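You operate a simulated robot arm through the tools that you are given. There is no shell and no other tool.

You are at the controls of a simulated two-armed robot. One attempt, no reset.

Task
Refill the teal cartridge to 40 ml with its own ink.
Fine: no spill; refill slider parked, refill dial shut, cartridge back where it stood. Set down upright: what you pick out.

The check looks at the end state, three seconds after you hand in, the way a careful person would. Anything else that was tipped, shoved, dropped, spilled or broken makes it a failure.

Robot
Two 7-joint arms with fingered hands on one trunk that stands fixed in place. Base frame: the origin is at the foot of the trunk, x ahead of it, y to its left, z up; the work surface is at about z = 0.812. Lengths are in m, angles in rad, forces in N, time in s.
The left shoulder is at [0.05, 0.214, 0.869], the right one opposite. With the tool pointing down near the work surface each hand reaches from about 0.4 to 0.88 m from the base axis, measured 20 degrees to its own side. Payload 3 kg a hand.
The TCP of each hand is the grasp point between the finger pads, 0.026 m short of the fingertips. In the tool frame z runs along the fingers and y along their closing line. The gripper opens to 0.132 m; its body begins 0.073 m behind the TCP. The gripper is a hand of 3 fingers: y runs from the thumb to the fingers, the wrist lies at [0, 0, -0.229] in the tool frame, and closing takes about 1.5 s.
Orientation is told as [roll, pitch, yaw] about the base's x, y, z axes, in that order, counted from this pose: with the fingers straight down and closing along the base's y, the tool's x points along the base's -x, its y along +y and its z along -z.

Tools
- The arms move only by the tool move_arm. It takes "left_commands", "right_commands" or both (then of equal length, played together; a hand with none holds still); each is a list of rows, each a list of 2 entries, a list of its own where there are three numbers: the shift along the base's x, y, z in units of 25 mm (1.0 is 25 mm), then the turn, a rotation vector about the base's x, y, z in units of 4 degrees (1.0 is 4 degrees). In form: [[[dx, dy, dz], [wx, wy, wz]], ...]. A call has 1 to 20 rows; each row shifts and turns the commanded pose from where the row before left it. "left_grip" and "right_grip" are, for a hand that has rows, the gripper command, from -1 (fully open) to 1 (shut), values between in proportion, set as the call begins (left out, the last holds). A call with a number of a shift or a turn outside -1 to 1 is refused whole. Rows are played at 5 a second. More than 0.05 m and 0.15 rad between two rows, or a gripper value outside its range, and nothing of the call is played. Where a pose cannot be reached the arm comes as near as it can. A force on the tool above 40 N (or 10 N above the force at the start of the call, whichever is more), or a blocked arm, ends the call early, and 0.2 s more pass. The fingers move at their own pace (about 0.072 m/s each) and stop on an object; they squeeze with about 30 N. The grip force told is the motor's: it shows also when the fingers shut on nothing. Time passes only in rows, and 0.2 s behind the last, so rows that do not move let the fingers close. It gives the time, the measured TCP pose, the force on the tool (base axes), the opening and the grip force at its end, in the units of the frame above (readings bear some noise), with the torque about the TCP (base axes, N m) and any sound that the robot's microphone picked up.
- Cameras (640 x 400 px; columns grow to the right, rows downward): "scene" is now at [0.03, -0.0334, 1.5024]; the picture's right is [-0.36, -0.93, 0.00], its down [-0.59, 0.23, -0.77] and it looks along [0.72, -0.28, -0.64] (base axes); focal length 314 px, centre (320, 200). "left" rides on the left gripper at [-0.062, 0.003, -0.092] in its tool frame; the picture's right is [-0.05, -1.00, 0.00], its down [0.83, -0.04, -0.56] and it looks along [0.55, -0.03, 0.83] (tool axes); focal length 230 px, centre (320, 200). "right" rides on the right gripper at [0.061, 0.003, -0.092] in its tool frame; the picture's right is [-0.05, 1.00, 0.00], its down [-0.83, -0.04, -0.56] and it looks along [-0.55, -0.03, 0.83] (tool axes); focal length 230 px, centre (320, 200). There is no depth. A picture from a camera that has moved, and an enlarged one, comes with that camera's place and axes in the base frame and with its lens.
- get_image(camera): a new picture of that camera. No time passes.
- set_fingers(finger1, finger2, thumb_bend, hand): sets how far each is bent, from 0 (flat) to 1 (curled in); at 0.3 the hand is open as for a grip, at 0.7 the pads meet at the TCP. One left out holds its place. A second passes; each finger stops where it meets its share of the squeeze, and holds until it gets a number again. A gripper value or a shape takes the hand back. It gives what a move gives, with no picture; readings hold the bend of each and the force on the fingers (four entries, about 0 where the hand has none), thumb and palm.
- preshape(shape, hand): the hand has 3 fingers and takes this shape, open, in about a second: jaw (thumb against the fingers, like two jaws); tri (thumb and two fingers); tip (a fingertip pinch); poke (one finger out to press); point (the index stretched); flat (the hand flat); cup (the hand cupped); fist (a fist). The gripper value then closes the fingers along that shape, each until it touches; the sizes above hold for jaw. It gives what a move gives, with no picture.
- pan_tilt(pan, tilt): turns the head with the scene camera to pan (to the left, within 1.501 rad either way) and tilt (down, from -0.506 to 1.204), counted from straight ahead of the robot. It gives what a move gives.
- enlarge(camera, box): a new picture of the part [left, top, right, bottom] of that camera's present view, enlarged. No time passes.
- hand_in(): hands the job in; it is judged then, once.

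Nothing tells you positions but the pictures and the camera data. Unless the task says otherwise, let go and move clear before handing in.

The tools are called after "Call:" by a JSON object that holds its "fn" and its "kwargs". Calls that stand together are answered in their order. move_arm: Moves the arms, as the interface text tells. Its arguments: {"type":"object","properties":{"left_commands":{"type":"array","items":{"type":"array"}},"left_grip":{"type":"number"},"right_commands":{"type":"array","items":{"type":"array"}},"right_grip":{"type":"number"}},"required":[]} The other tools are called the same way: preshape (shape, hand) gives the hand a shape; set_fingers (finger1, finger2, thumb_bend, hand) moves the fingers one by one; pan_tilt (pan, tilt) turns the head that bears the scene camera; get_image (camera) takes a picture; enlarge (camera, box) takes an enlarged picture of a part of a camera's view; hand_in () hands the job in.

At the start:

```text
clock: 0.0
left_tool_pos: [0.436, -0.0174, 1.1703]
left_orientation: [-0.001, 0.001, -0.458]
left_contact_force: [-0.5, -0.2, 0.2]
left_wrist_torque: [-0.02, 0.02, 0.03]
left_gripper_width: 0.1322
left_grasp_force: 0.1
left_shape: jaw
left_bend: [0.3, 0.3, 0.3]
left_finger forces: [0.0, 0.0, 0.1, 0.0, 0.0, 0.0]
right_tool_pos: [0.4154, -0.4723, 1.1364]
right_orientation: [0.0, 0.0, -0.458]
right_contact_force: [0.7, -0.3, -0.2]
right_wrist_torque: [-0.01, -0.01, -0.02]
right_gripper_width: 0.1321
right_grasp_force: 0.0
right_shape: jaw
right_bend: [0.3, 0.3, 0.3]
right_finger forces: [0.0, 0.0, 0.0, 0.1, 0.1, 0.1]
head pan, tilt (commanded): [-0.368, 0.691]
```

scene: 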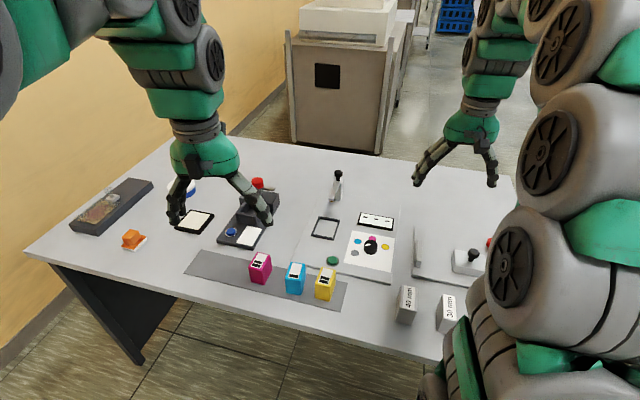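
right: 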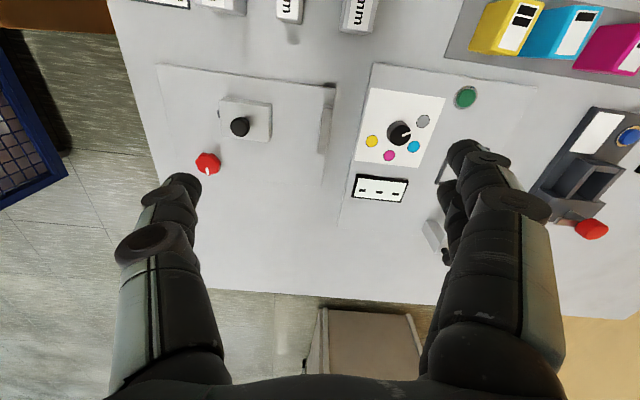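
left: 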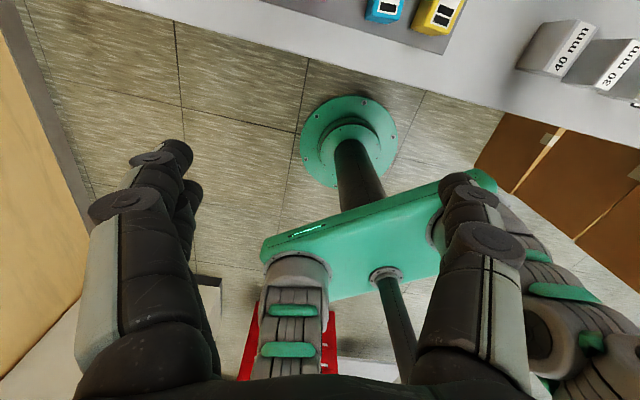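

I see a table with magenta, cyan/teal and yellow cartridges on a strip, a refill station with a dial and colored dots, and other equipment. I'll take closer looks before moving anything.

Call:
{"fn": "enlarge", "kwargs": {"camera": "scene", "box": [180, 160, 420, 310]}}

Call:
{"fn": "enlarge", "kwargs": {"camera": "scene", "box": [300, 160, 540, 310]}}

Call:
{"fn": "enlarge", "kwargs": {"camera": "right", "box": [330, 0, 640, 250]}}

Call:
{"fn": "enlarge", "kwargs": {"camera": "scene", "box": [40, 140, 280, 290]}}

Call:
{"fn": "enlarge", "kwargs": {"camera": "right", "box": [130, 0, 440, 220]}}

```text
2.67 times, centred on (300, 235) of scene
camera zoom: at [0.03, -0.0334, 1.5024], right [-0.36, -0.93, 0.0], down [-0.59, 0.23, -0.77], along [0.72, -0.28, -0.64], focal length 837 px, centre (373, 107)
```

zoom: 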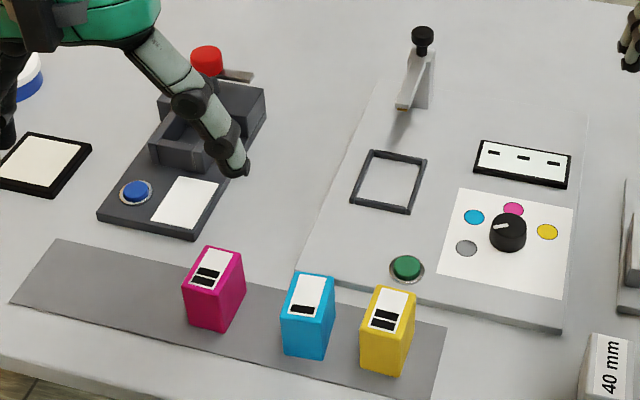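

```text
2.67 times, centred on (420, 235) of scene
camera zoom: at [0.03, -0.0334, 1.5024], right [-0.36, -0.93, 0.0], down [-0.59, 0.23, -0.77], along [0.72, -0.28, -0.64], focal length 837 px, centre (53, 107)
```

zoom: 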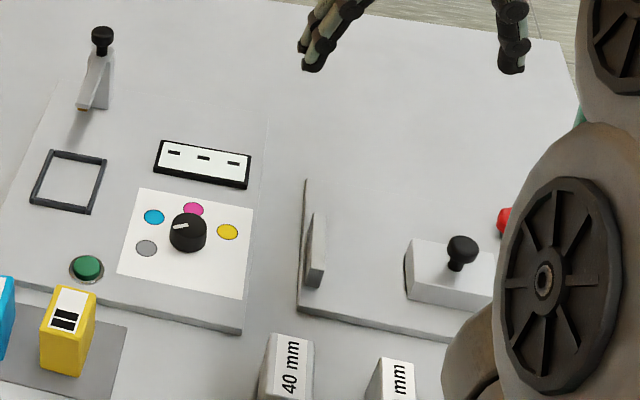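

```text
1.60 times, centred on (485, 125) of right
camera zoom: at [0.3624, -0.4432, 1.229], right [0.49, 0.87, 0.0], down [0.73, -0.41, 0.56], along [0.48, -0.27, -0.83], focal length 368 px, centre (56, 320)
```

zoom: 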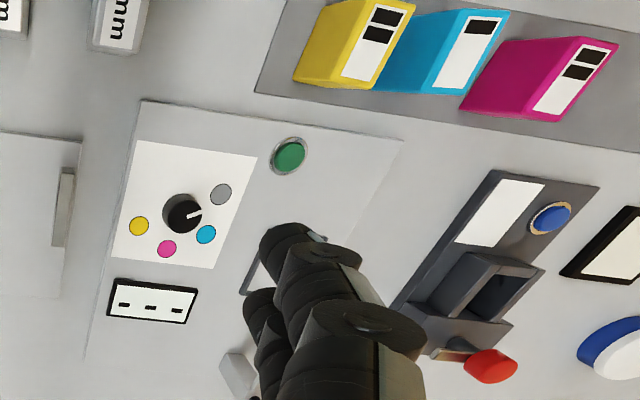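

```text
2.67 times, centred on (160, 215) of scene
camera zoom: at [0.03, -0.0334, 1.5024], right [-0.36, -0.93, 0.0], down [-0.59, 0.23, -0.77], along [0.72, -0.28, -0.64], focal length 837 px, centre (747, 160)
```

zoom: 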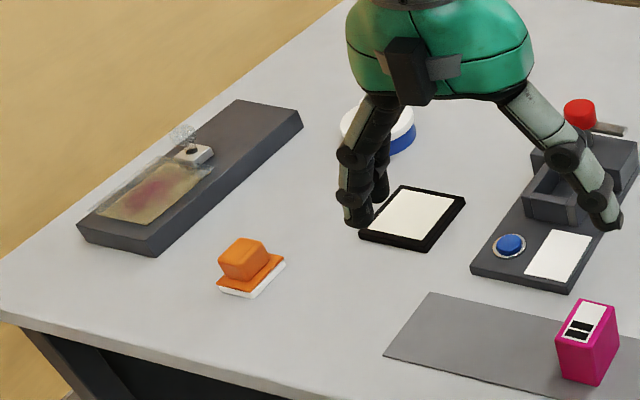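

```text
1.82 times, centred on (285, 110) of right
camera zoom: at [0.3624, -0.4432, 1.229], right [0.49, 0.87, 0.0], down [0.73, -0.41, 0.56], along [0.48, -0.27, -0.83], focal length 418 px, centre (384, 364)
```

zoom: 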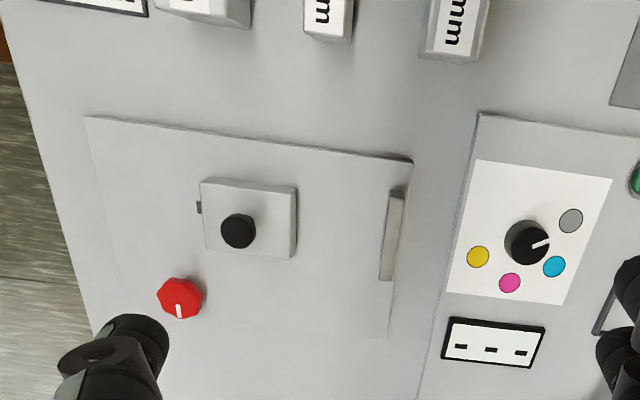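

The refill station seems to be the pale plate with the frame seat, arm with black knob, colour dial, green button and gauge. I'll move the left arm aside to see the rest, and look around.

Call:
{"fn": "move_arm", "kwargs": {"left_commands": [[[0, 1, 0], [0, 0, 0]], [[0, 1, 0], [0, 0, 0]], [[0, 1, 0], [0, 0, 0]], [[0, 1, 0], [0, 0, 0]], [[0, 1, 0], [0, 0, 0]], [[0, 1, 0], [0, 0, 0]], [[0, 1, 0], [0, 0, 0]], [[0, 1, 0], [0, 0, 0]], [[0, 1, 0], [0, 0, 0]], [[0, 1, 0], [0, 0, 0]], [[0, 1, 0], [0, 0, 0]], [[0, 1, 0], [0, 0, 0]], [[0, 1, 0], [0, 0, 0]], [[0, 1, 0], [0, 0, 0]]]}}

Call:
{"fn": "pan_tilt", "kwargs": {"pan": -0.4, "tilt": 0.85}}

Call:
{"fn": "get_image", "kwargs": {"camera": "scene"}}

```text
clock: 3.0
left_tool_pos: [0.435, 0.3337, 1.1686]
left_orientation: [0.001, 0.0, -0.459]
left_contact_force: [-0.7, -0.2, 0.6]
left_wrist_torque: [-0.01, 0.05, -0.01]
left_gripper_width: 0.1319
left_grasp_force: 0.1
left_shape: jaw
left_bend: [0.3, 0.3, 0.3]
left_finger forces: [0.1, 0.1, 0.0, 0.1, 0.0, 0.1]
right_tool_pos: [0.4159, -0.4729, 1.1383]
right_orientation: [0.001, 0.001, -0.461]
right_contact_force: [-0.3, -1.0, 0.7]
right_wrist_torque: [-0.02, 0.02, 0.0]
right_gripper_width: 0.132
right_grasp_force: 0.0
right_shape: jaw
right_bend: [0.3, 0.3, 0.3]
right_finger forces: [0.1, 0.0, 0.1, 0.0, 0.0, 0.1]
head pan, tilt (commanded): [-0.368, 0.691]
```

```text
clock: 3.7
left_tool_pos: [0.4356, 0.3332, 1.1693]
left_orientation: [0.001, 0.0, -0.458]
left_contact_force: [-0.2, 0.4, -0.1]
left_wrist_torque: [0.02, 0.02, -0.01]
left_gripper_width: 0.1321
left_grasp_force: 0.0
left_shape: jaw
left_bend: [0.3, 0.3, 0.3]
left_finger forces: [0.1, 0.0, 0.0, 0.0, 0.0, 0.0]
right_tool_pos: [0.4161, -0.4733, 1.1375]
right_orientation: [0.0, 0.0, -0.458]
right_contact_force: [-0.6, -0.8, 0.5]
right_wrist_torque: [0.02, -0.02, -0.01]
right_gripper_width: 0.1316
right_grasp_force: 0.0
right_shape: jaw
right_bend: [0.3, 0.3, 0.3]
right_finger forces: [0.0, 0.0, 0.0, 0.0, 0.0, 0.0]
head pan, tilt (commanded): [-0.4, 0.85]
```

```text
taken
camera scene: at [0.0225, -0.0331, 1.4894], right [-0.39, -0.92, 0.0], down [-0.69, 0.29, -0.66], along [0.61, -0.26, -0.75], focal length 314 px, centre (320, 200)
```

scene: 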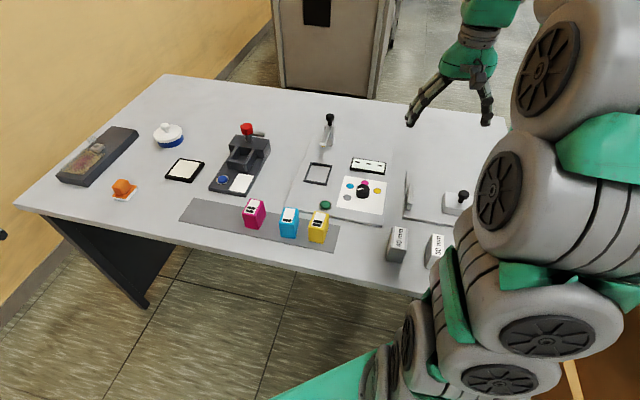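

Call:
{"fn": "enlarge", "kwargs": {"camera": "scene", "box": [280, 100, 400, 175]}}

Call:
{"fn": "enlarge", "kwargs": {"camera": "scene", "box": [290, 150, 410, 225]}}

Call:
{"fn": "enlarge", "kwargs": {"camera": "scene", "box": [230, 185, 350, 260]}}

Call:
{"fn": "enlarge", "kwargs": {"camera": "scene", "box": [190, 115, 310, 200]}}

Call:
{"fn": "enlarge", "kwargs": {"camera": "scene", "box": [40, 110, 200, 210]}}

Call:
{"fn": "enlarge", "kwargs": {"camera": "scene", "box": [380, 160, 500, 265]}}

```text
5.33 times, centred on (340, 138) of scene
camera zoom: at [0.0225, -0.0331, 1.4894], right [-0.39, -0.92, 0.0], down [-0.69, 0.29, -0.66], along [0.61, -0.26, -0.75], focal length 1674 px, centre (213, 533)
```

zoom: 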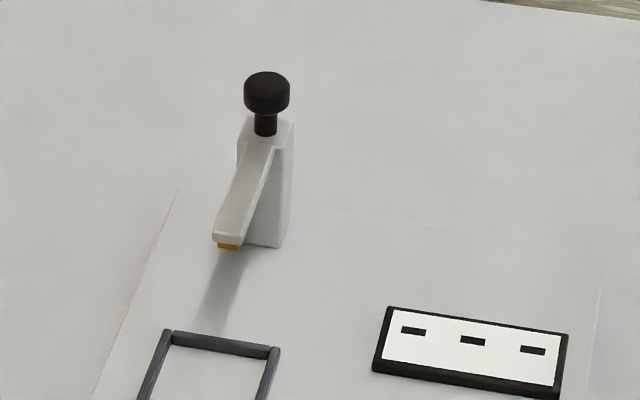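

```text
5.33 times, centred on (350, 188) of scene
camera zoom: at [0.0225, -0.0331, 1.4894], right [-0.39, -0.92, 0.0], down [-0.69, 0.29, -0.66], along [0.61, -0.26, -0.75], focal length 1674 px, centre (160, 267)
```

zoom: 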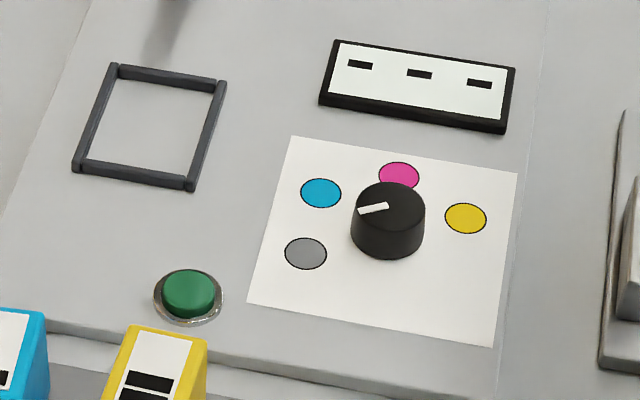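

```text
5.33 times, centred on (290, 222) of scene
camera zoom: at [0.0225, -0.0331, 1.4894], right [-0.39, -0.92, 0.0], down [-0.69, 0.29, -0.66], along [0.61, -0.26, -0.75], focal length 1674 px, centre (480, 80)
```

zoom: 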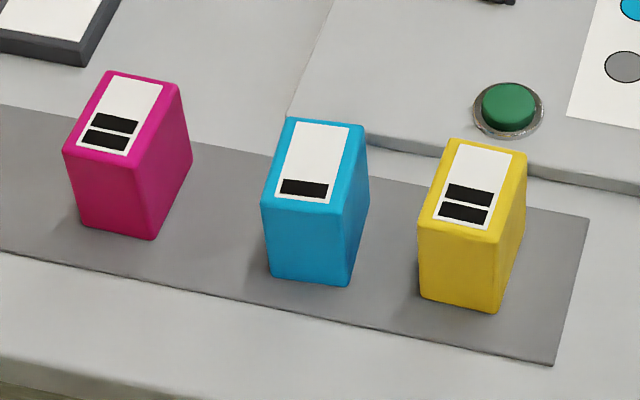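

```text
4.71 times, centred on (250, 158) of scene
camera zoom: at [0.0225, -0.0331, 1.4894], right [-0.39, -0.92, 0.0], down [-0.69, 0.29, -0.66], along [0.61, -0.26, -0.75], focal length 1478 px, centre (649, 400)
```

zoom: 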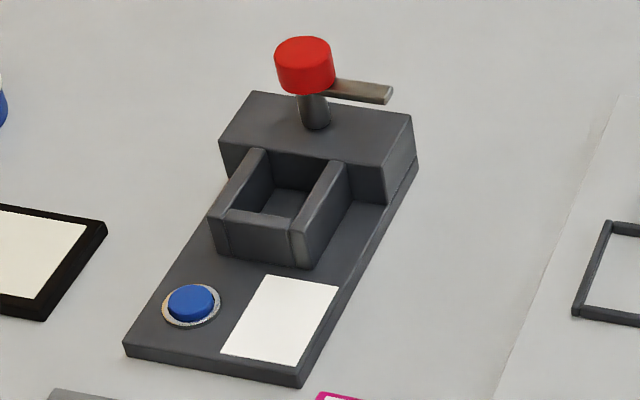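

```text
4.00 times, centred on (120, 160) of scene
camera zoom: at [0.0225, -0.0331, 1.4894], right [-0.39, -0.92, 0.0], down [-0.69, 0.29, -0.66], along [0.61, -0.26, -0.75], focal length 1256 px, centre (1120, 360)
```

zoom: 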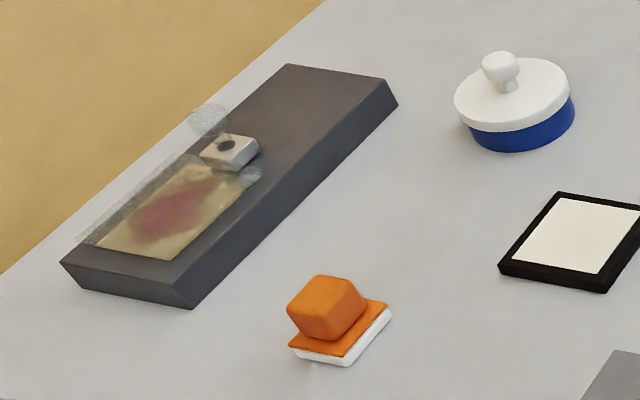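

```text
3.81 times, centred on (440, 212) of scene
camera zoom: at [0.0225, -0.0331, 1.4894], right [-0.39, -0.92, 0.0], down [-0.69, 0.29, -0.66], along [0.61, -0.26, -0.75], focal length 1196 px, centre (-137, 152)
```

zoom: 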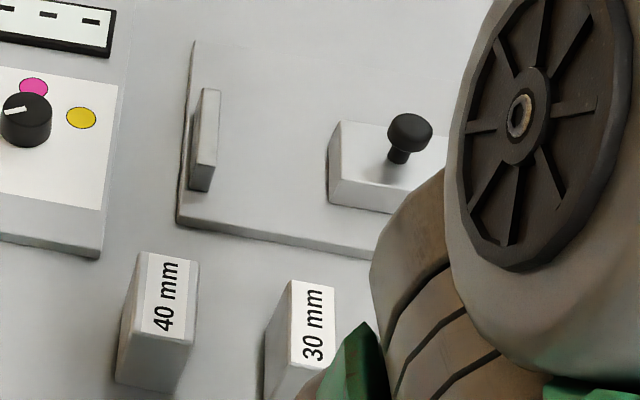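

The teal cartridge is at about (0.50, −0.15), roughly 38 × 55 × 60 mm. The seat frame centre is near (0.66, −0.30), the dial points at grey (shut) and the slider is parked at the far end. Next I'll bring the right hand above the cartridges, partly closed, to check finger clearance.

Call:
{"fn": "move_arm", "kwargs": {"right_commands": [[[0.26, 0.95, -0.25], [0, 0, -0.187]], [[0.26, 0.95, -0.25], [0, 0, -0.187]], [[0.26, 0.95, -0.25], [0, 0, -0.187]], [[0.26, 0.95, -0.25], [0, 0, -0.187]], [[0.26, 0.95, -0.25], [0, 0, -0.187]], [[0.26, 0.95, -0.25], [0, 0, -0.187]], [[0.26, 0.95, -0.25], [0, 0, -0.187]], [[0.26, 0.95, -0.25], [0, 0, -0.187]], [[0.26, 0.95, -0.25], [0, 0, -0.187]], [[0.26, 0.95, -0.25], [0, 0, -0.187]], [[0.26, 0.95, -0.25], [0, 0, -0.187]], [[0.26, 0.95, -0.25], [0, 0, -0.187]], [[0.26, 0.95, -0.25], [0, 0, -0.187]], [[0, 0, 0], [0, 0, 0]], [[0, 0, 0], [0, 0, 0]]], "right_grip": 0.0}}

Call:
{"fn": "get_image", "kwargs": {"camera": "scene"}}

Call:
{"fn": "get_image", "kwargs": {"camera": "right"}}

```text
clock: 6.9
left_tool_pos: [0.4352, 0.3342, 1.1692]
left_orientation: [0.0, 0.002, -0.458]
left_contact_force: [0.5, 0.3, 0.0]
left_wrist_torque: [-0.01, 0.01, 0.04]
left_gripper_width: 0.1319
left_grasp_force: 0.1
left_shape: jaw
left_bend: [0.3, 0.3, 0.3]
left_finger forces: [0.0, 0.0, 0.0, 0.0, 0.1, 0.0]
right_tool_pos: [0.4989, -0.1646, 1.0556]
right_orientation: [-0.001, 0.001, -0.63]
right_contact_force: [0.4, -0.9, 0.4]
right_wrist_torque: [0.03, -0.01, 0.0]
right_gripper_width: 0.0669
right_grasp_force: 0.1
right_shape: jaw
right_bend: [0.73, 0.73, 0.7]
right_finger forces: [0.1, 0.0, 0.0, 0.0, 0.0, 0.0]
head pan, tilt (commanded): [-0.4, 0.85]
```

```text
taken
camera scene: at [0.0225, -0.0331, 1.4894], right [-0.39, -0.92, 0.0], down [-0.69, 0.29, -0.66], along [0.61, -0.26, -0.75], focal length 314 px, centre (320, 200)
```

scene: 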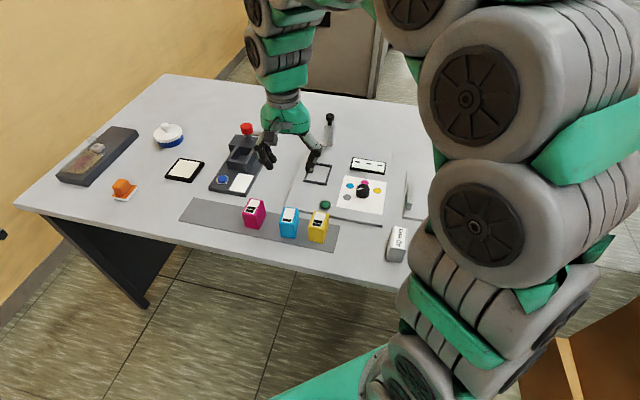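

```text
taken
camera right: at [0.4521, -0.1246, 1.1478], right [0.63, 0.78, 0.0], down [0.65, -0.52, 0.56], along [0.43, -0.35, -0.83], focal length 230 px, centre (320, 200)
```

right: 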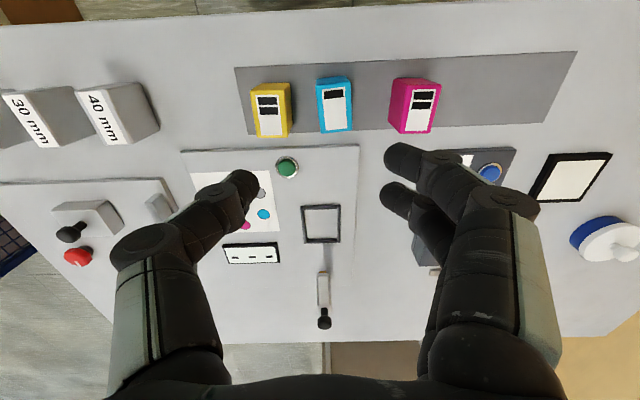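

Right hand is above the strip area at about (0.50, −0.16, 1.06). I'll enlarge its view to measure the cartridge poses accurately.

Call:
{"fn": "enlarge", "kwargs": {"camera": "right", "box": [240, 60, 400, 160]}}

Call:
{"fn": "enlarge", "kwargs": {"camera": "right", "box": [180, 140, 380, 340]}}

Call:
{"fn": "enlarge", "kwargs": {"camera": "scene", "box": [240, 180, 360, 255]}}

Call:
{"fn": "enlarge", "kwargs": {"camera": "scene", "box": [240, 80, 360, 180]}}

```text
4.00 times, centred on (320, 110) of right
camera zoom: at [0.4521, -0.1246, 1.1478], right [0.63, 0.78, 0.0], down [0.65, -0.52, 0.56], along [0.43, -0.35, -0.83], focal length 920 px, centre (320, 560)
```

zoom: 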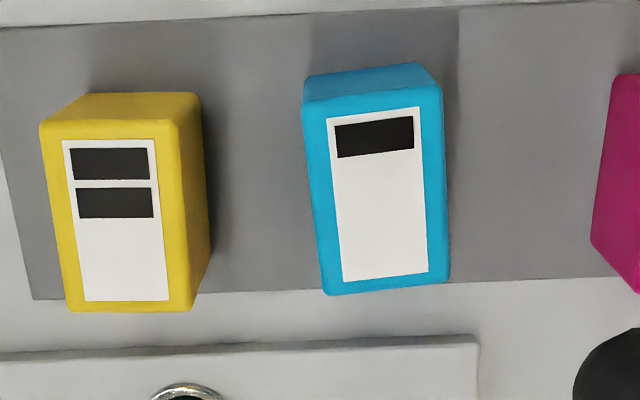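

```text
2.00 times, centred on (280, 240) of right
camera zoom: at [0.4521, -0.1246, 1.1478], right [0.63, 0.78, 0.0], down [0.65, -0.52, 0.56], along [0.43, -0.35, -0.83], focal length 460 px, centre (400, 120)
```

zoom: 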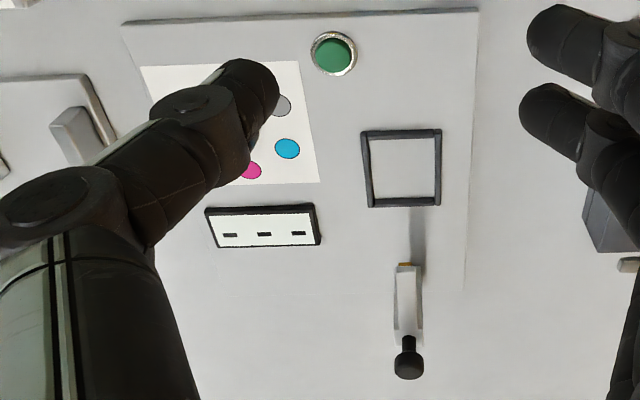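

```text
5.33 times, centred on (300, 218) of scene
camera zoom: at [0.0225, -0.0331, 1.4894], right [-0.39, -0.92, 0.0], down [-0.69, 0.29, -0.66], along [0.61, -0.26, -0.75], focal length 1674 px, centre (427, 107)
```

zoom: 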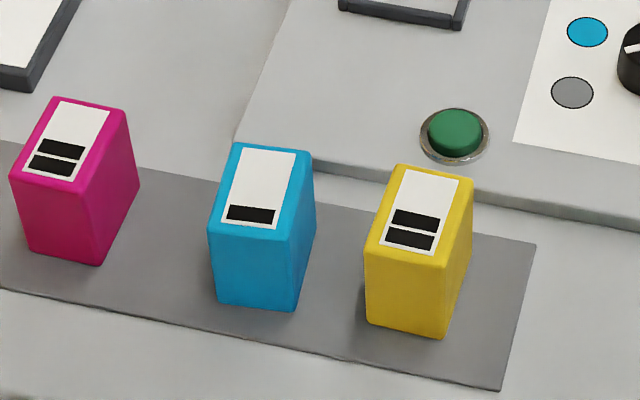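

```text
4.00 times, centred on (300, 130) of scene
camera zoom: at [0.0225, -0.0331, 1.4894], right [-0.39, -0.92, 0.0], down [-0.69, 0.29, -0.66], along [0.61, -0.26, -0.75], focal length 1256 px, centre (400, 480)
```

zoom: 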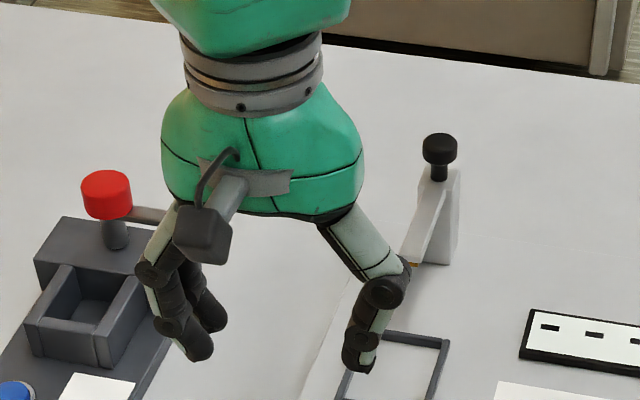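

Teal cartridge: top centre ≈ (0.507, −0.149), yaw ≈ −0.57 rad, 37 mm wide between neighbours (38 mm gap to yellow). I'll hover over it with the opening at 60 mm.

Call:
{"fn": "move_arm", "kwargs": {"right_commands": [[[0.08, 0.15, -0.84], [0, 0, 0.18]], [[0.08, 0.15, -0.84], [0, 0, 0.18]], [[0.08, 0.15, -0.84], [0, 0, 0.18]], [[0.08, 0.15, -0.84], [0, 0, 0.18]], [[0.08, 0.15, -0.84], [0, 0, 0.18]], [[0, 0, 0], [0, 0, 0]]], "right_grip": 0.09}}

Call:
{"fn": "get_image", "kwargs": {"camera": "right"}}

Call:
{"fn": "enlarge", "kwargs": {"camera": "scene", "box": [230, 140, 370, 260]}}

```text
clock: 8.3
left_tool_pos: [0.4357, 0.3321, 1.1691]
left_orientation: [0.0, 0.001, -0.459]
left_contact_force: [0.2, -0.5, -0.8]
left_wrist_torque: [0.0, -0.01, 0.03]
left_gripper_width: 0.1318
left_grasp_force: 0.0
left_shape: jaw
left_bend: [0.3, 0.3, 0.3]
left_finger forces: [0.0, 0.1, 0.1, 0.0, 0.1, 0.1]
right_tool_pos: [0.5094, -0.1443, 0.9506]
right_orientation: [0.001, 0.001, -0.566]
right_contact_force: [1.1, -0.9, 0.4]
right_wrist_torque: [0.04, 0.03, -0.01]
right_gripper_width: 0.0608
right_grasp_force: 0.0
right_shape: jaw
right_bend: [0.73, 0.73, 0.7]
right_finger forces: [0.1, 0.1, 0.1, 0.1, 0.0, 0.1]
head pan, tilt (commanded): [-0.4, 0.85]
```

```text
taken
camera right: at [0.4598, -0.1089, 1.0428], right [0.58, 0.82, 0.0], down [0.68, -0.48, 0.56], along [0.45, -0.32, -0.83], focal length 230 px, centre (320, 200)
```

right: 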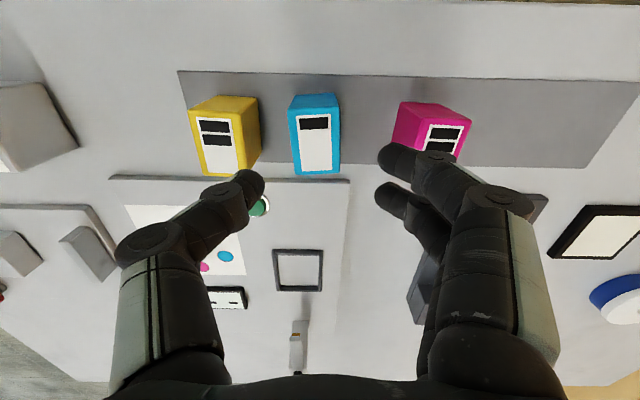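

```text
3.33 times, centred on (300, 200) of scene
camera zoom: at [0.0225, -0.0331, 1.4894], right [-0.39, -0.92, 0.0], down [-0.69, 0.29, -0.66], along [0.61, -0.26, -0.75], focal length 1047 px, centre (387, 200)
```

zoom: 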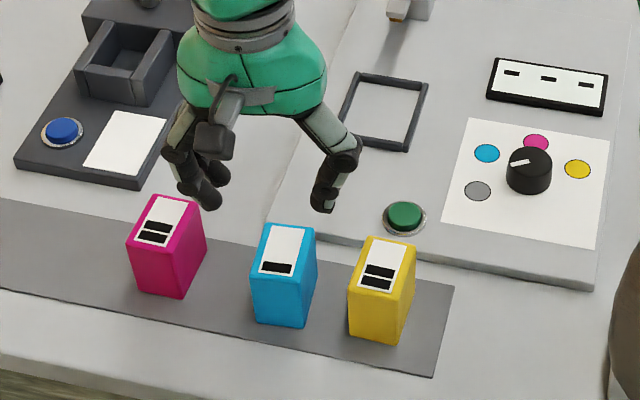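

The hand hovers over the teal cartridge. I'll enlarge the hand view to get the exact relative offset before descending.

Call:
{"fn": "enlarge", "kwargs": {"camera": "right", "box": [240, 70, 400, 190]}}

```text
3.33 times, centred on (320, 130) of right
camera zoom: at [0.4598, -0.1089, 1.0428], right [0.58, 0.82, 0.0], down [0.68, -0.48, 0.56], along [0.45, -0.32, -0.83], focal length 767 px, centre (320, 433)
```

zoom: 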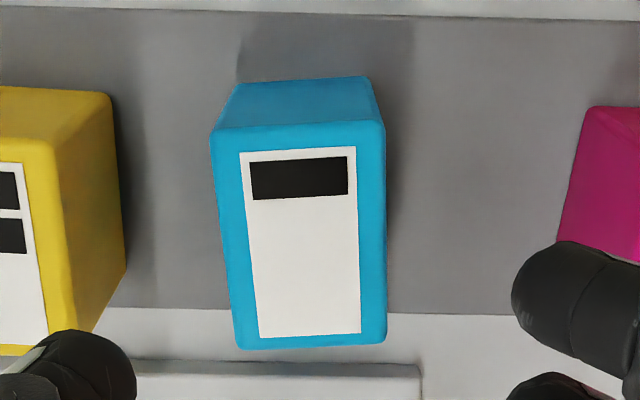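

The cartridge is centred under the hand (4 mm bias toward the fingers keeps the thumb clear of yellow). Descending to grip height, still open.

Call:
{"fn": "move_arm", "kwargs": {"right_commands": [[[0, 0, -0.7], [0, 0, 0]], [[0, 0, -0.7], [0, 0, 0]], [[0, 0, -0.7], [0, 0, 0]], [[0, 0, -0.6], [0, 0, 0]], [[0, 0, -0.5], [0, 0, 0]], [[0, 0, -0.4], [0, 0, 0]], [[0, 0, 0], [0, 0, 0]]]}}

Call:
{"fn": "get_image", "kwargs": {"camera": "right"}}

Call:
{"fn": "enlarge", "kwargs": {"camera": "scene", "box": [230, 160, 370, 260]}}

```text
clock: 9.9
left_tool_pos: [0.4363, 0.3336, 1.1702]
left_orientation: [0.001, -0.001, -0.458]
left_contact_force: [0.6, 0.1, -0.4]
left_wrist_torque: [-0.02, 0.0, 0.02]
left_gripper_width: 0.1321
left_grasp_force: 0.1
left_shape: jaw
left_bend: [0.3, 0.3, 0.3]
left_finger forces: [0.1, 0.0, 0.0, 0.0, 0.1, 0.0]
right_tool_pos: [0.5099, -0.1453, 0.8613]
right_orientation: [-0.001, 0.0, -0.565]
right_contact_force: [0.0, 0.1, -0.1]
right_wrist_torque: [0.02, 0.0, 0.0]
right_gripper_width: 0.0609
right_grasp_force: 0.1
right_shape: jaw
right_bend: [0.73, 0.73, 0.7]
right_finger forces: [0.0, 0.0, 0.0, 0.0, 0.1, 0.1]
head pan, tilt (commanded): [-0.4, 0.85]
```

```text
taken
camera right: at [0.4605, -0.1091, 0.9532], right [0.58, 0.82, 0.0], down [0.68, -0.48, 0.56], along [0.45, -0.32, -0.83], focal length 230 px, centre (320, 200)
```

right: 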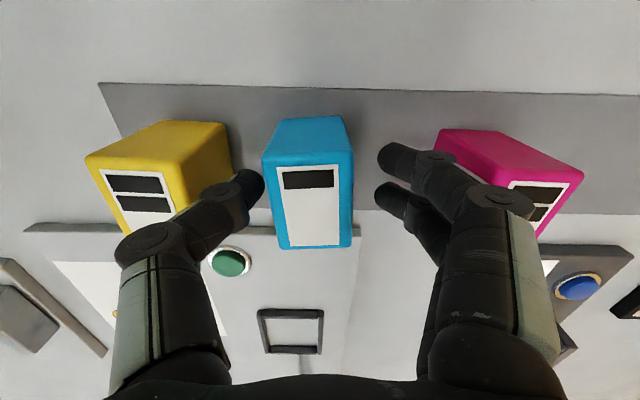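

```text
4.00 times, centred on (300, 210) of scene
camera zoom: at [0.0225, -0.0331, 1.4894], right [-0.39, -0.92, 0.0], down [-0.69, 0.29, -0.66], along [0.61, -0.26, -0.75], focal length 1256 px, centre (400, 160)
```

zoom: 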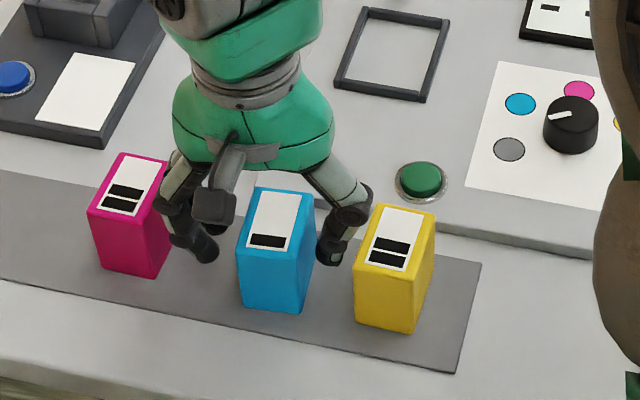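

No contact, thumb clear of the yellow one. I'll narrow the opening, centre the hand on the cartridge, then close gently.

Call:
{"fn": "move_arm", "kwargs": {"right_commands": [[[0, 0, 0], [0, 0, 0]], [[0, 0, 0], [0, 0, 0]], [[-0.04, -0.07, -0.05], [0, 0, 0]], [[-0.04, -0.07, -0.05], [0, 0, 0]], [[0, 0, 0], [0, 0, 0]]], "right_grip": 0.27}}

Call:
{"fn": "get_image", "kwargs": {"camera": "right"}}

```text
clock: 11.1
left_tool_pos: [0.4346, 0.3336, 1.169]
left_orientation: [-0.001, 0.001, -0.458]
left_contact_force: [0.5, 0.6, -0.6]
left_wrist_torque: [0.01, -0.01, 0.0]
left_gripper_width: 0.132
left_grasp_force: 0.1
left_shape: jaw
left_bend: [0.3, 0.3, 0.3]
left_finger forces: [0.0, 0.1, 0.1, 0.0, 0.1, 0.0]
right_tool_pos: [0.5075, -0.1482, 0.8599]
right_orientation: [-0.002, -0.001, -0.565]
right_contact_force: [0.2, -0.4, 0.2]
right_wrist_torque: [0.0, 0.0, 0.02]
right_gripper_width: 0.0488
right_grasp_force: 0.1
right_shape: jaw
right_bend: [0.73, 0.73, 0.7]
right_finger forces: [0.0, 0.1, 0.1, 0.0, 0.1, 0.1]
head pan, tilt (commanded): [-0.4, 0.85]
```

```text
taken
camera right: at [0.4581, -0.1126, 0.9508], right [0.58, 0.82, 0.0], down [0.68, -0.48, 0.55], along [0.45, -0.32, -0.83], focal length 230 px, centre (320, 200)
```

right: 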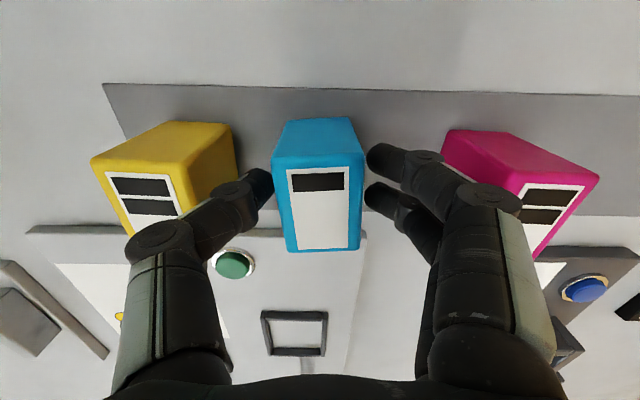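

Now the fingers straddle it evenly. Closing the grip.

Call:
{"fn": "move_arm", "kwargs": {"right_commands": [[[0, 0, 0], [0, 0, 0]], [[0, 0, 0], [0, 0, 0]], [[0, 0, 0], [0, 0, 0]], [[0, 0, 0], [0, 0, 0]], [[0, 0, 0], [0, 0, 0]], [[0, 0, 0], [0, 0, 0]]], "right_grip": 1.0}}

Call:
{"fn": "get_image", "kwargs": {"camera": "right"}}

Call:
{"fn": "enlarge", "kwargs": {"camera": "scene", "box": [230, 160, 370, 260]}}

```text
clock: 12.5
left_tool_pos: [0.4366, 0.3335, 1.1697]
left_orientation: [0.0, 0.001, -0.458]
left_contact_force: [0.4, -0.3, -0.4]
left_wrist_torque: [0.0, 0.0, 0.0]
left_gripper_width: 0.1321
left_grasp_force: 0.0
left_shape: jaw
left_bend: [0.3, 0.3, 0.3]
left_finger forces: [0.0, 0.1, 0.0, 0.0, 0.1, 0.0]
right_tool_pos: [0.5084, -0.1478, 0.8585]
right_orientation: [0.0, 0.0, -0.563]
right_contact_force: [-0.3, 0.1, -0.2]
right_wrist_torque: [0.0, 0.01, -0.02]
right_gripper_width: 0.0338
right_grasp_force: 29.3
right_shape: jaw
right_bend: [0.73, 0.73, 0.7]
right_finger forces: [13.5, 13.6, 0.0, 0.1, 27.0, 0.1]
head pan, tilt (commanded): [-0.4, 0.85]
```

```text
taken
camera right: at [0.4583, -0.1126, 0.9509], right [0.58, 0.82, 0.0], down [0.68, -0.48, 0.56], along [0.45, -0.32, -0.83], focal length 230 px, centre (320, 200)
```

right: 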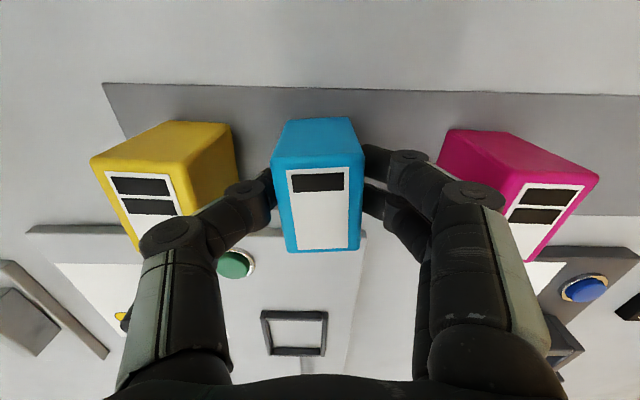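

```text
4.00 times, centred on (300, 210) of scene
camera zoom: at [0.0225, -0.0331, 1.4894], right [-0.39, -0.92, 0.0], down [-0.69, 0.29, -0.66], along [0.61, -0.26, -0.75], focal length 1256 px, centre (400, 160)
```

zoom: 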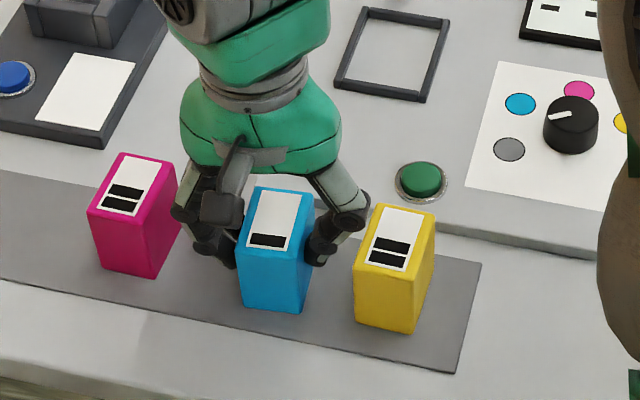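

Gripped at 34 mm with 29 N. Lifting straight up 0.1 m.

Call:
{"fn": "move_arm", "kwargs": {"right_commands": [[[0, 0, 0.5], [0, 0, 0]], [[0, 0, 0.8], [0, 0, 0]], [[0, 0, 0.9], [0, 0, 0]], [[0, 0, 0.9], [0, 0, 0]], [[0, 0, 0.9], [0, 0, 0]], [[0, 0, 0], [0, 0, 0]]]}}

Call:
{"fn": "enlarge", "kwargs": {"camera": "scene", "box": [230, 140, 370, 260]}}

Call:
{"fn": "get_image", "kwargs": {"camera": "right"}}

```text
clock: 13.9
left_tool_pos: [0.4358, 0.3328, 1.17]
left_orientation: [0.0, -0.001, -0.458]
left_contact_force: [-0.2, 0.1, 0.5]
left_wrist_torque: [-0.01, -0.02, 0.0]
left_gripper_width: 0.1319
left_grasp_force: 0.1
left_shape: jaw
left_bend: [0.3, 0.3, 0.3]
left_finger forces: [0.0, 0.1, 0.1, 0.0, 0.1, 0.0]
right_tool_pos: [0.5076, -0.1481, 0.9585]
right_orientation: [-0.001, 0.0, -0.567]
right_contact_force: [0.4, 0.1, -0.1]
right_wrist_torque: [-0.01, 0.02, -0.02]
right_gripper_width: 0.0338
right_grasp_force: 29.3
right_shape: jaw
right_bend: [0.73, 0.73, 0.7]
right_finger forces: [13.6, 13.6, 0.1, 0.0, 27.3, 0.0]
head pan, tilt (commanded): [-0.4, 0.85]
```

```text
3.33 times, centred on (300, 200) of scene
camera zoom: at [0.0225, -0.0331, 1.4894], right [-0.39, -0.92, 0.0], down [-0.69, 0.29, -0.66], along [0.61, -0.26, -0.75], focal length 1047 px, centre (387, 200)
```

zoom: 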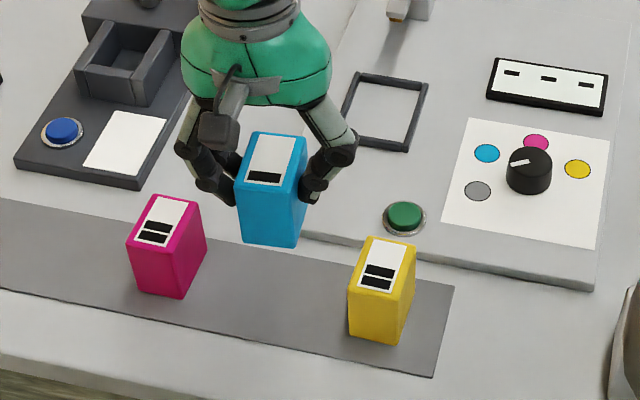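

```text
taken
camera right: at [0.458, -0.1121, 1.0512], right [0.58, 0.82, 0.0], down [0.68, -0.48, 0.56], along [0.45, -0.32, -0.83], focal length 230 px, centre (320, 200)
```

right: 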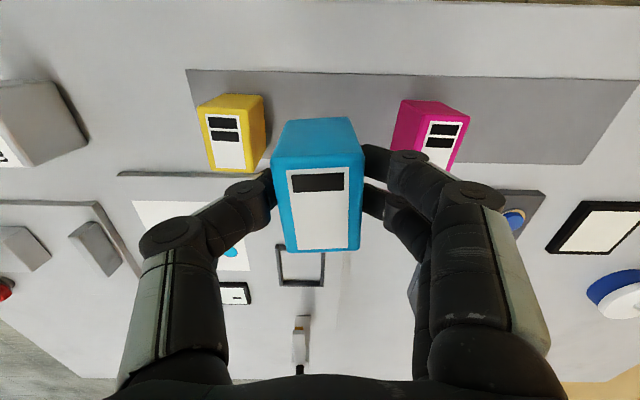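

Cartridge is held upright. Moving over the seat frame at the same height.

Call:
{"fn": "move_arm", "kwargs": {"right_commands": [[[0.7, -0.68, 0], [0, 0, -0.125]], [[0.76, -0.73, 0], [0, 0, -0.125]], [[0.76, -0.73, 0], [0, 0, -0.125]], [[0.76, -0.73, 0], [0, 0, -0.125]], [[0.76, -0.73, 0], [0, 0, -0.125]], [[0.76, -0.73, 0], [0, 0, -0.125]], [[0.76, -0.73, 0], [0, 0, -0.125]], [[0.76, -0.73, 0], [0, 0, -0.125]], [[0, 0, 0], [0, 0, 0]]]}}

Call:
{"fn": "enlarge", "kwargs": {"camera": "scene", "box": [260, 80, 420, 210]}}

Call:
{"fn": "get_image", "kwargs": {"camera": "right"}}

```text
clock: 15.9
left_tool_pos: [0.4362, 0.3341, 1.1699]
left_orientation: [-0.001, -0.001, -0.459]
left_contact_force: [-0.8, 0.0, -1.1]
left_wrist_torque: [-0.05, -0.02, 0.03]
left_gripper_width: 0.1319
left_grasp_force: 0.1
left_shape: jaw
left_bend: [0.3, 0.3, 0.3]
left_finger forces: [0.0, 0.1, 0.0, 0.0, 0.1, 0.1]
right_tool_pos: [0.6588, -0.2927, 0.9598]
right_orientation: [-0.001, 0.001, -0.636]
right_contact_force: [0.2, -0.1, -0.4]
right_wrist_torque: [0.02, 0.02, -0.05]
right_gripper_width: 0.0339
right_grasp_force: 29.8
right_shape: jaw
right_bend: [0.73, 0.73, 0.7]
right_finger forces: [13.6, 13.5, 0.0, 0.1, 27.3, 0.0]
head pan, tilt (commanded): [-0.4, 0.85]
```

```text
3.08 times, centred on (340, 145) of scene
camera zoom: at [0.0225, -0.0331, 1.4894], right [-0.39, -0.92, 0.0], down [-0.69, 0.29, -0.66], along [0.61, -0.26, -0.75], focal length 966 px, centre (258, 369)
```

zoom: 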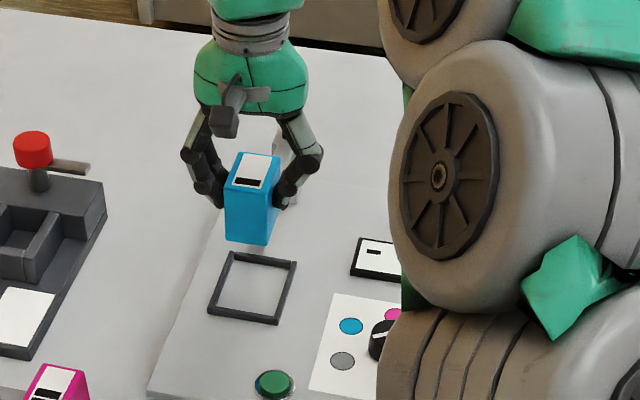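

```text
taken
camera right: at [0.612, -0.2536, 1.0507], right [0.63, 0.77, 0.0], down [0.64, -0.53, 0.56], along [0.43, -0.35, -0.83], focal length 230 px, centre (320, 200)
```

right: 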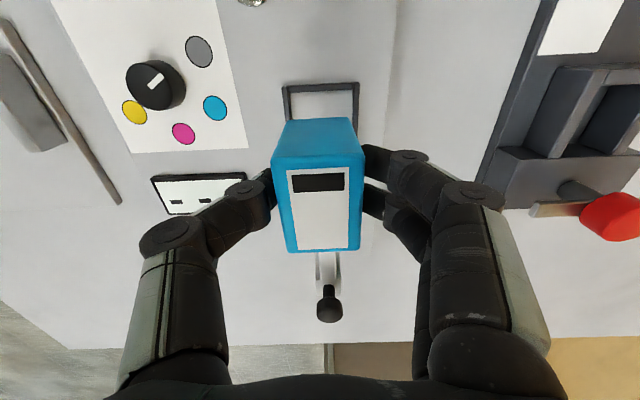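

The cartridge hangs just above the seat. I'll enlarge to measure seat alignment relative to the hand.

Call:
{"fn": "enlarge", "kwargs": {"camera": "right", "box": [240, 60, 400, 160]}}

Call:
{"fn": "enlarge", "kwargs": {"camera": "scene", "box": [290, 100, 370, 200]}}

```text
4.00 times, centred on (320, 110) of right
camera zoom: at [0.612, -0.2536, 1.0507], right [0.63, 0.77, 0.0], down [0.64, -0.53, 0.56], along [0.43, -0.35, -0.83], focal length 920 px, centre (320, 560)
```

zoom: 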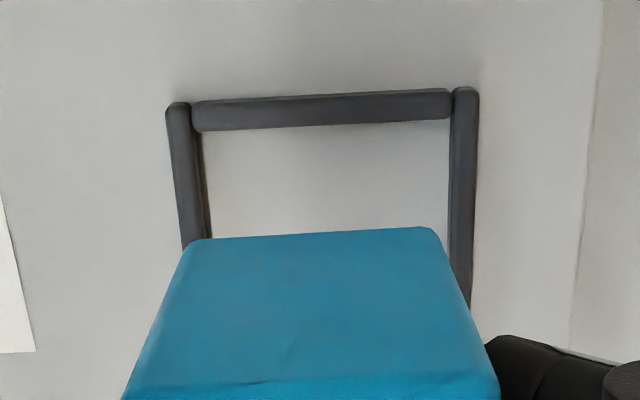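

```text
4.00 times, centred on (330, 150) of scene
camera zoom: at [0.0225, -0.0331, 1.4894], right [-0.39, -0.92, 0.0], down [-0.69, 0.29, -0.66], along [0.61, -0.26, -0.75], focal length 1256 px, centre (280, 400)
```

zoom: 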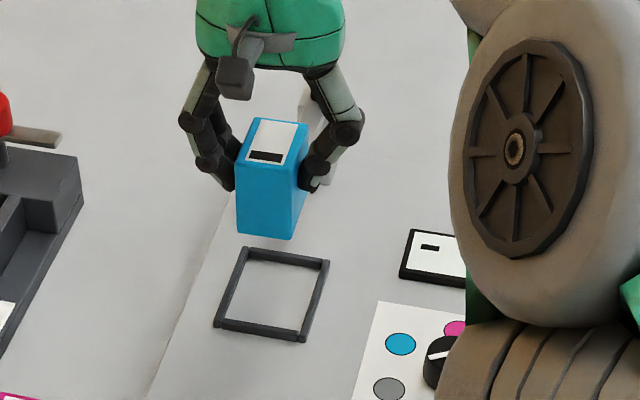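

The seat is about 12 mm further ahead and 2 mm left of the cartridge. I'll correct that and lower most of the way, then check.

Call:
{"fn": "move_arm", "kwargs": {"right_commands": [[[0.217, -0.11, 0], [0, 0, 0]], [[0.217, -0.11, 0], [0, 0, 0]], [[0, 0, -0.6], [0, 0, 0]], [[0, 0, -0.6], [0, 0, 0]], [[0, 0, -0.6], [0, 0, 0]], [[0, 0, -0.6], [0, 0, 0]], [[0, 0, -0.5], [0, 0, 0]], [[0, 0, 0], [0, 0, 0]]]}}

Call:
{"fn": "enlarge", "kwargs": {"camera": "right", "box": [200, 20, 440, 200]}}

Call:
{"fn": "enlarge", "kwargs": {"camera": "scene", "box": [280, 120, 370, 200]}}

```text
clock: 17.7
left_tool_pos: [0.435, 0.3341, 1.1702]
left_orientation: [-0.001, -0.001, -0.458]
left_contact_force: [0.4, -1.3, -0.1]
left_wrist_torque: [-0.01, -0.03, -0.04]
left_gripper_width: 0.1318
left_grasp_force: 0.0
left_shape: jaw
left_bend: [0.3, 0.3, 0.3]
left_finger forces: [0.0, 0.0, 0.0, 0.0, 0.1, 0.0]
right_tool_pos: [0.6697, -0.2984, 0.8858]
right_orientation: [0.001, -0.001, -0.635]
right_contact_force: [0.6, 0.3, -0.3]
right_wrist_torque: [0.03, 0.0, -0.02]
right_gripper_width: 0.0339
right_grasp_force: 30.6
right_shape: jaw
right_bend: [0.73, 0.73, 0.7]
right_finger forces: [13.7, 13.5, 0.0, 0.1, 27.2, 0.0]
head pan, tilt (commanded): [-0.4, 0.85]
```

```text
2.22 times, centred on (320, 110) of right
camera zoom: at [0.6225, -0.2591, 0.9786], right [0.63, 0.77, 0.0], down [0.64, -0.53, 0.56], along [0.43, -0.35, -0.83], focal length 511 px, centre (320, 400)
```

zoom: 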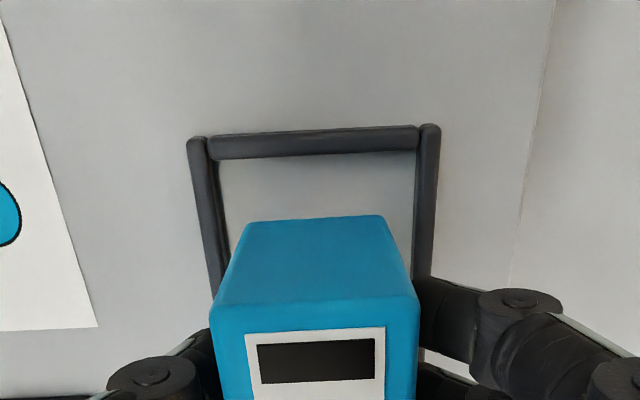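

```text
5.00 times, centred on (325, 160) of scene
camera zoom: at [0.0225, -0.0331, 1.4894], right [-0.39, -0.92, 0.0], down [-0.69, 0.29, -0.66], along [0.61, -0.26, -0.75], focal length 1570 px, centre (295, 400)
```

zoom: 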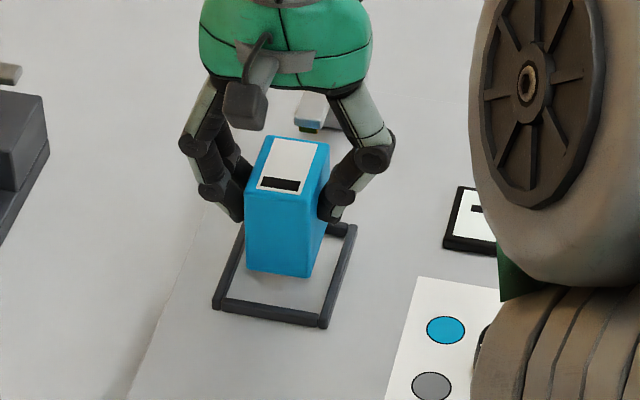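

Centred in the frame. Lowering in small steps until contact.

Call:
{"fn": "move_arm", "kwargs": {"right_commands": [[[0, 0, -0.25], [0, 0, 0]], [[0, 0, -0.25], [0, 0, 0]], [[0, 0, -0.2], [0, 0, 0]], [[0, 0, 0], [0, 0, 0]]]}}

Call:
{"fn": "enlarge", "kwargs": {"camera": "scene", "box": [280, 120, 370, 200]}}

```text
clock: 18.7
left_tool_pos: [0.4357, 0.3338, 1.1701]
left_orientation: [-0.001, 0.0, -0.459]
left_contact_force: [0.4, 0.3, 0.4]
left_wrist_torque: [0.01, 0.0, -0.01]
left_gripper_width: 0.1321
left_grasp_force: 0.1
left_shape: jaw
left_bend: [0.3, 0.3, 0.3]
left_finger forces: [0.0, 0.0, 0.0, 0.1, 0.0, 0.0]
right_tool_pos: [0.6703, -0.2992, 0.8687]
right_orientation: [0.001, 0.001, -0.636]
right_contact_force: [-0.1, 0.1, -0.1]
right_wrist_torque: [0.0, -0.01, -0.02]
right_gripper_width: 0.034
right_grasp_force: 30.2
right_shape: jaw
right_bend: [0.73, 0.73, 0.7]
right_finger forces: [13.6, 13.5, 0.1, 0.0, 27.1, 0.0]
head pan, tilt (commanded): [-0.4, 0.85]
```

```text
5.00 times, centred on (325, 160) of scene
camera zoom: at [0.0225, -0.0331, 1.4894], right [-0.39, -0.92, 0.0], down [-0.69, 0.29, -0.66], along [0.61, -0.26, -0.75], focal length 1570 px, centre (295, 400)
```

zoom: 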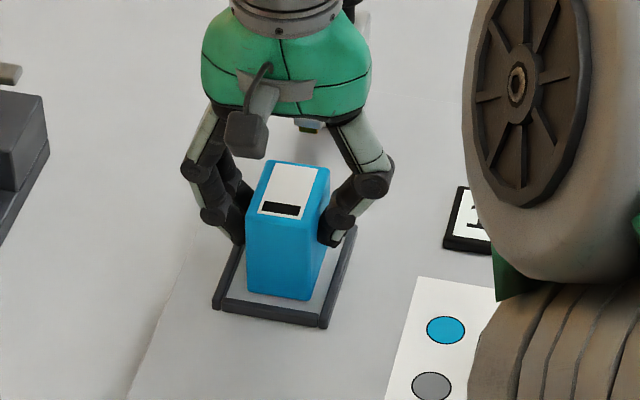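

The display has already changed (cartridge sensed). A few more millimetres down.

Call:
{"fn": "move_arm", "kwargs": {"right_commands": [[[0, 0, -0.08], [0, 0, 0]], [[0, 0, 0], [0, 0, 0]]]}}

Call:
{"fn": "move_arm", "kwargs": {"right_commands": [[[0, 0, -0.08], [0, 0, 0]], [[0, 0, 0], [0, 0, 0]]]}}

Call:
{"fn": "enlarge", "kwargs": {"camera": "scene", "box": [280, 120, 370, 200]}}

```text
clock: 19.3
left_tool_pos: [0.4357, 0.333, 1.1697]
left_orientation: [-0.001, 0.001, -0.459]
left_contact_force: [0.5, -0.7, -0.3]
left_wrist_torque: [0.03, 0.01, -0.02]
left_gripper_width: 0.1321
left_grasp_force: 0.1
left_shape: jaw
left_bend: [0.3, 0.3, 0.3]
left_finger forces: [0.1, 0.1, 0.1, 0.0, 0.0, 0.1]
right_tool_pos: [0.6691, -0.2985, 0.8671]
right_orientation: [-0.001, -0.002, -0.636]
right_contact_force: [-1.0, 0.6, 7.6]
right_wrist_torque: [0.07, -0.01, -0.02]
right_gripper_width: 0.0337
right_grasp_force: 30.6
right_shape: jaw
right_bend: [0.74, 0.74, 0.7]
right_finger forces: [14.4, 14.5, 0.1, 0.0, 29.2, 0.1]
head pan, tilt (commanded): [-0.4, 0.85]
```

```text
clock: 19.9
left_tool_pos: [0.4363, 0.3346, 1.1702]
left_orientation: [0.0, 0.001, -0.46]
left_contact_force: [0.3, -0.2, -0.2]
left_wrist_torque: [0.02, 0.01, 0.02]
left_gripper_width: 0.1319
left_grasp_force: 0.0
left_shape: jaw
left_bend: [0.3, 0.3, 0.3]
left_finger forces: [0.1, 0.0, 0.0, 0.0, 0.1, 0.0]
right_tool_pos: [0.6678, -0.2988, 0.8664]
right_orientation: [0.001, -0.001, -0.635]
right_contact_force: [-3.0, 0.9, 29.0]
right_wrist_torque: [-0.01, 0.06, 0.04]
right_gripper_width: 0.0351
right_grasp_force: 29.4
right_shape: jaw
right_bend: [0.74, 0.74, 0.71]
right_finger forces: [16.9, 16.8, 0.0, 0.0, 34.9, 0.0]
head pan, tilt (commanded): [-0.4, 0.85]
```

```text
5.00 times, centred on (325, 160) of scene
camera zoom: at [0.0221, -0.0329, 1.4894], right [-0.39, -0.92, 0.0], down [-0.69, 0.29, -0.66], along [0.61, -0.26, -0.75], focal length 1570 px, centre (295, 400)
```

zoom: 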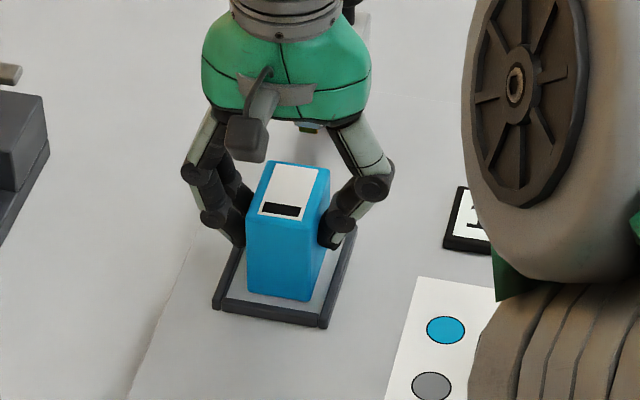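

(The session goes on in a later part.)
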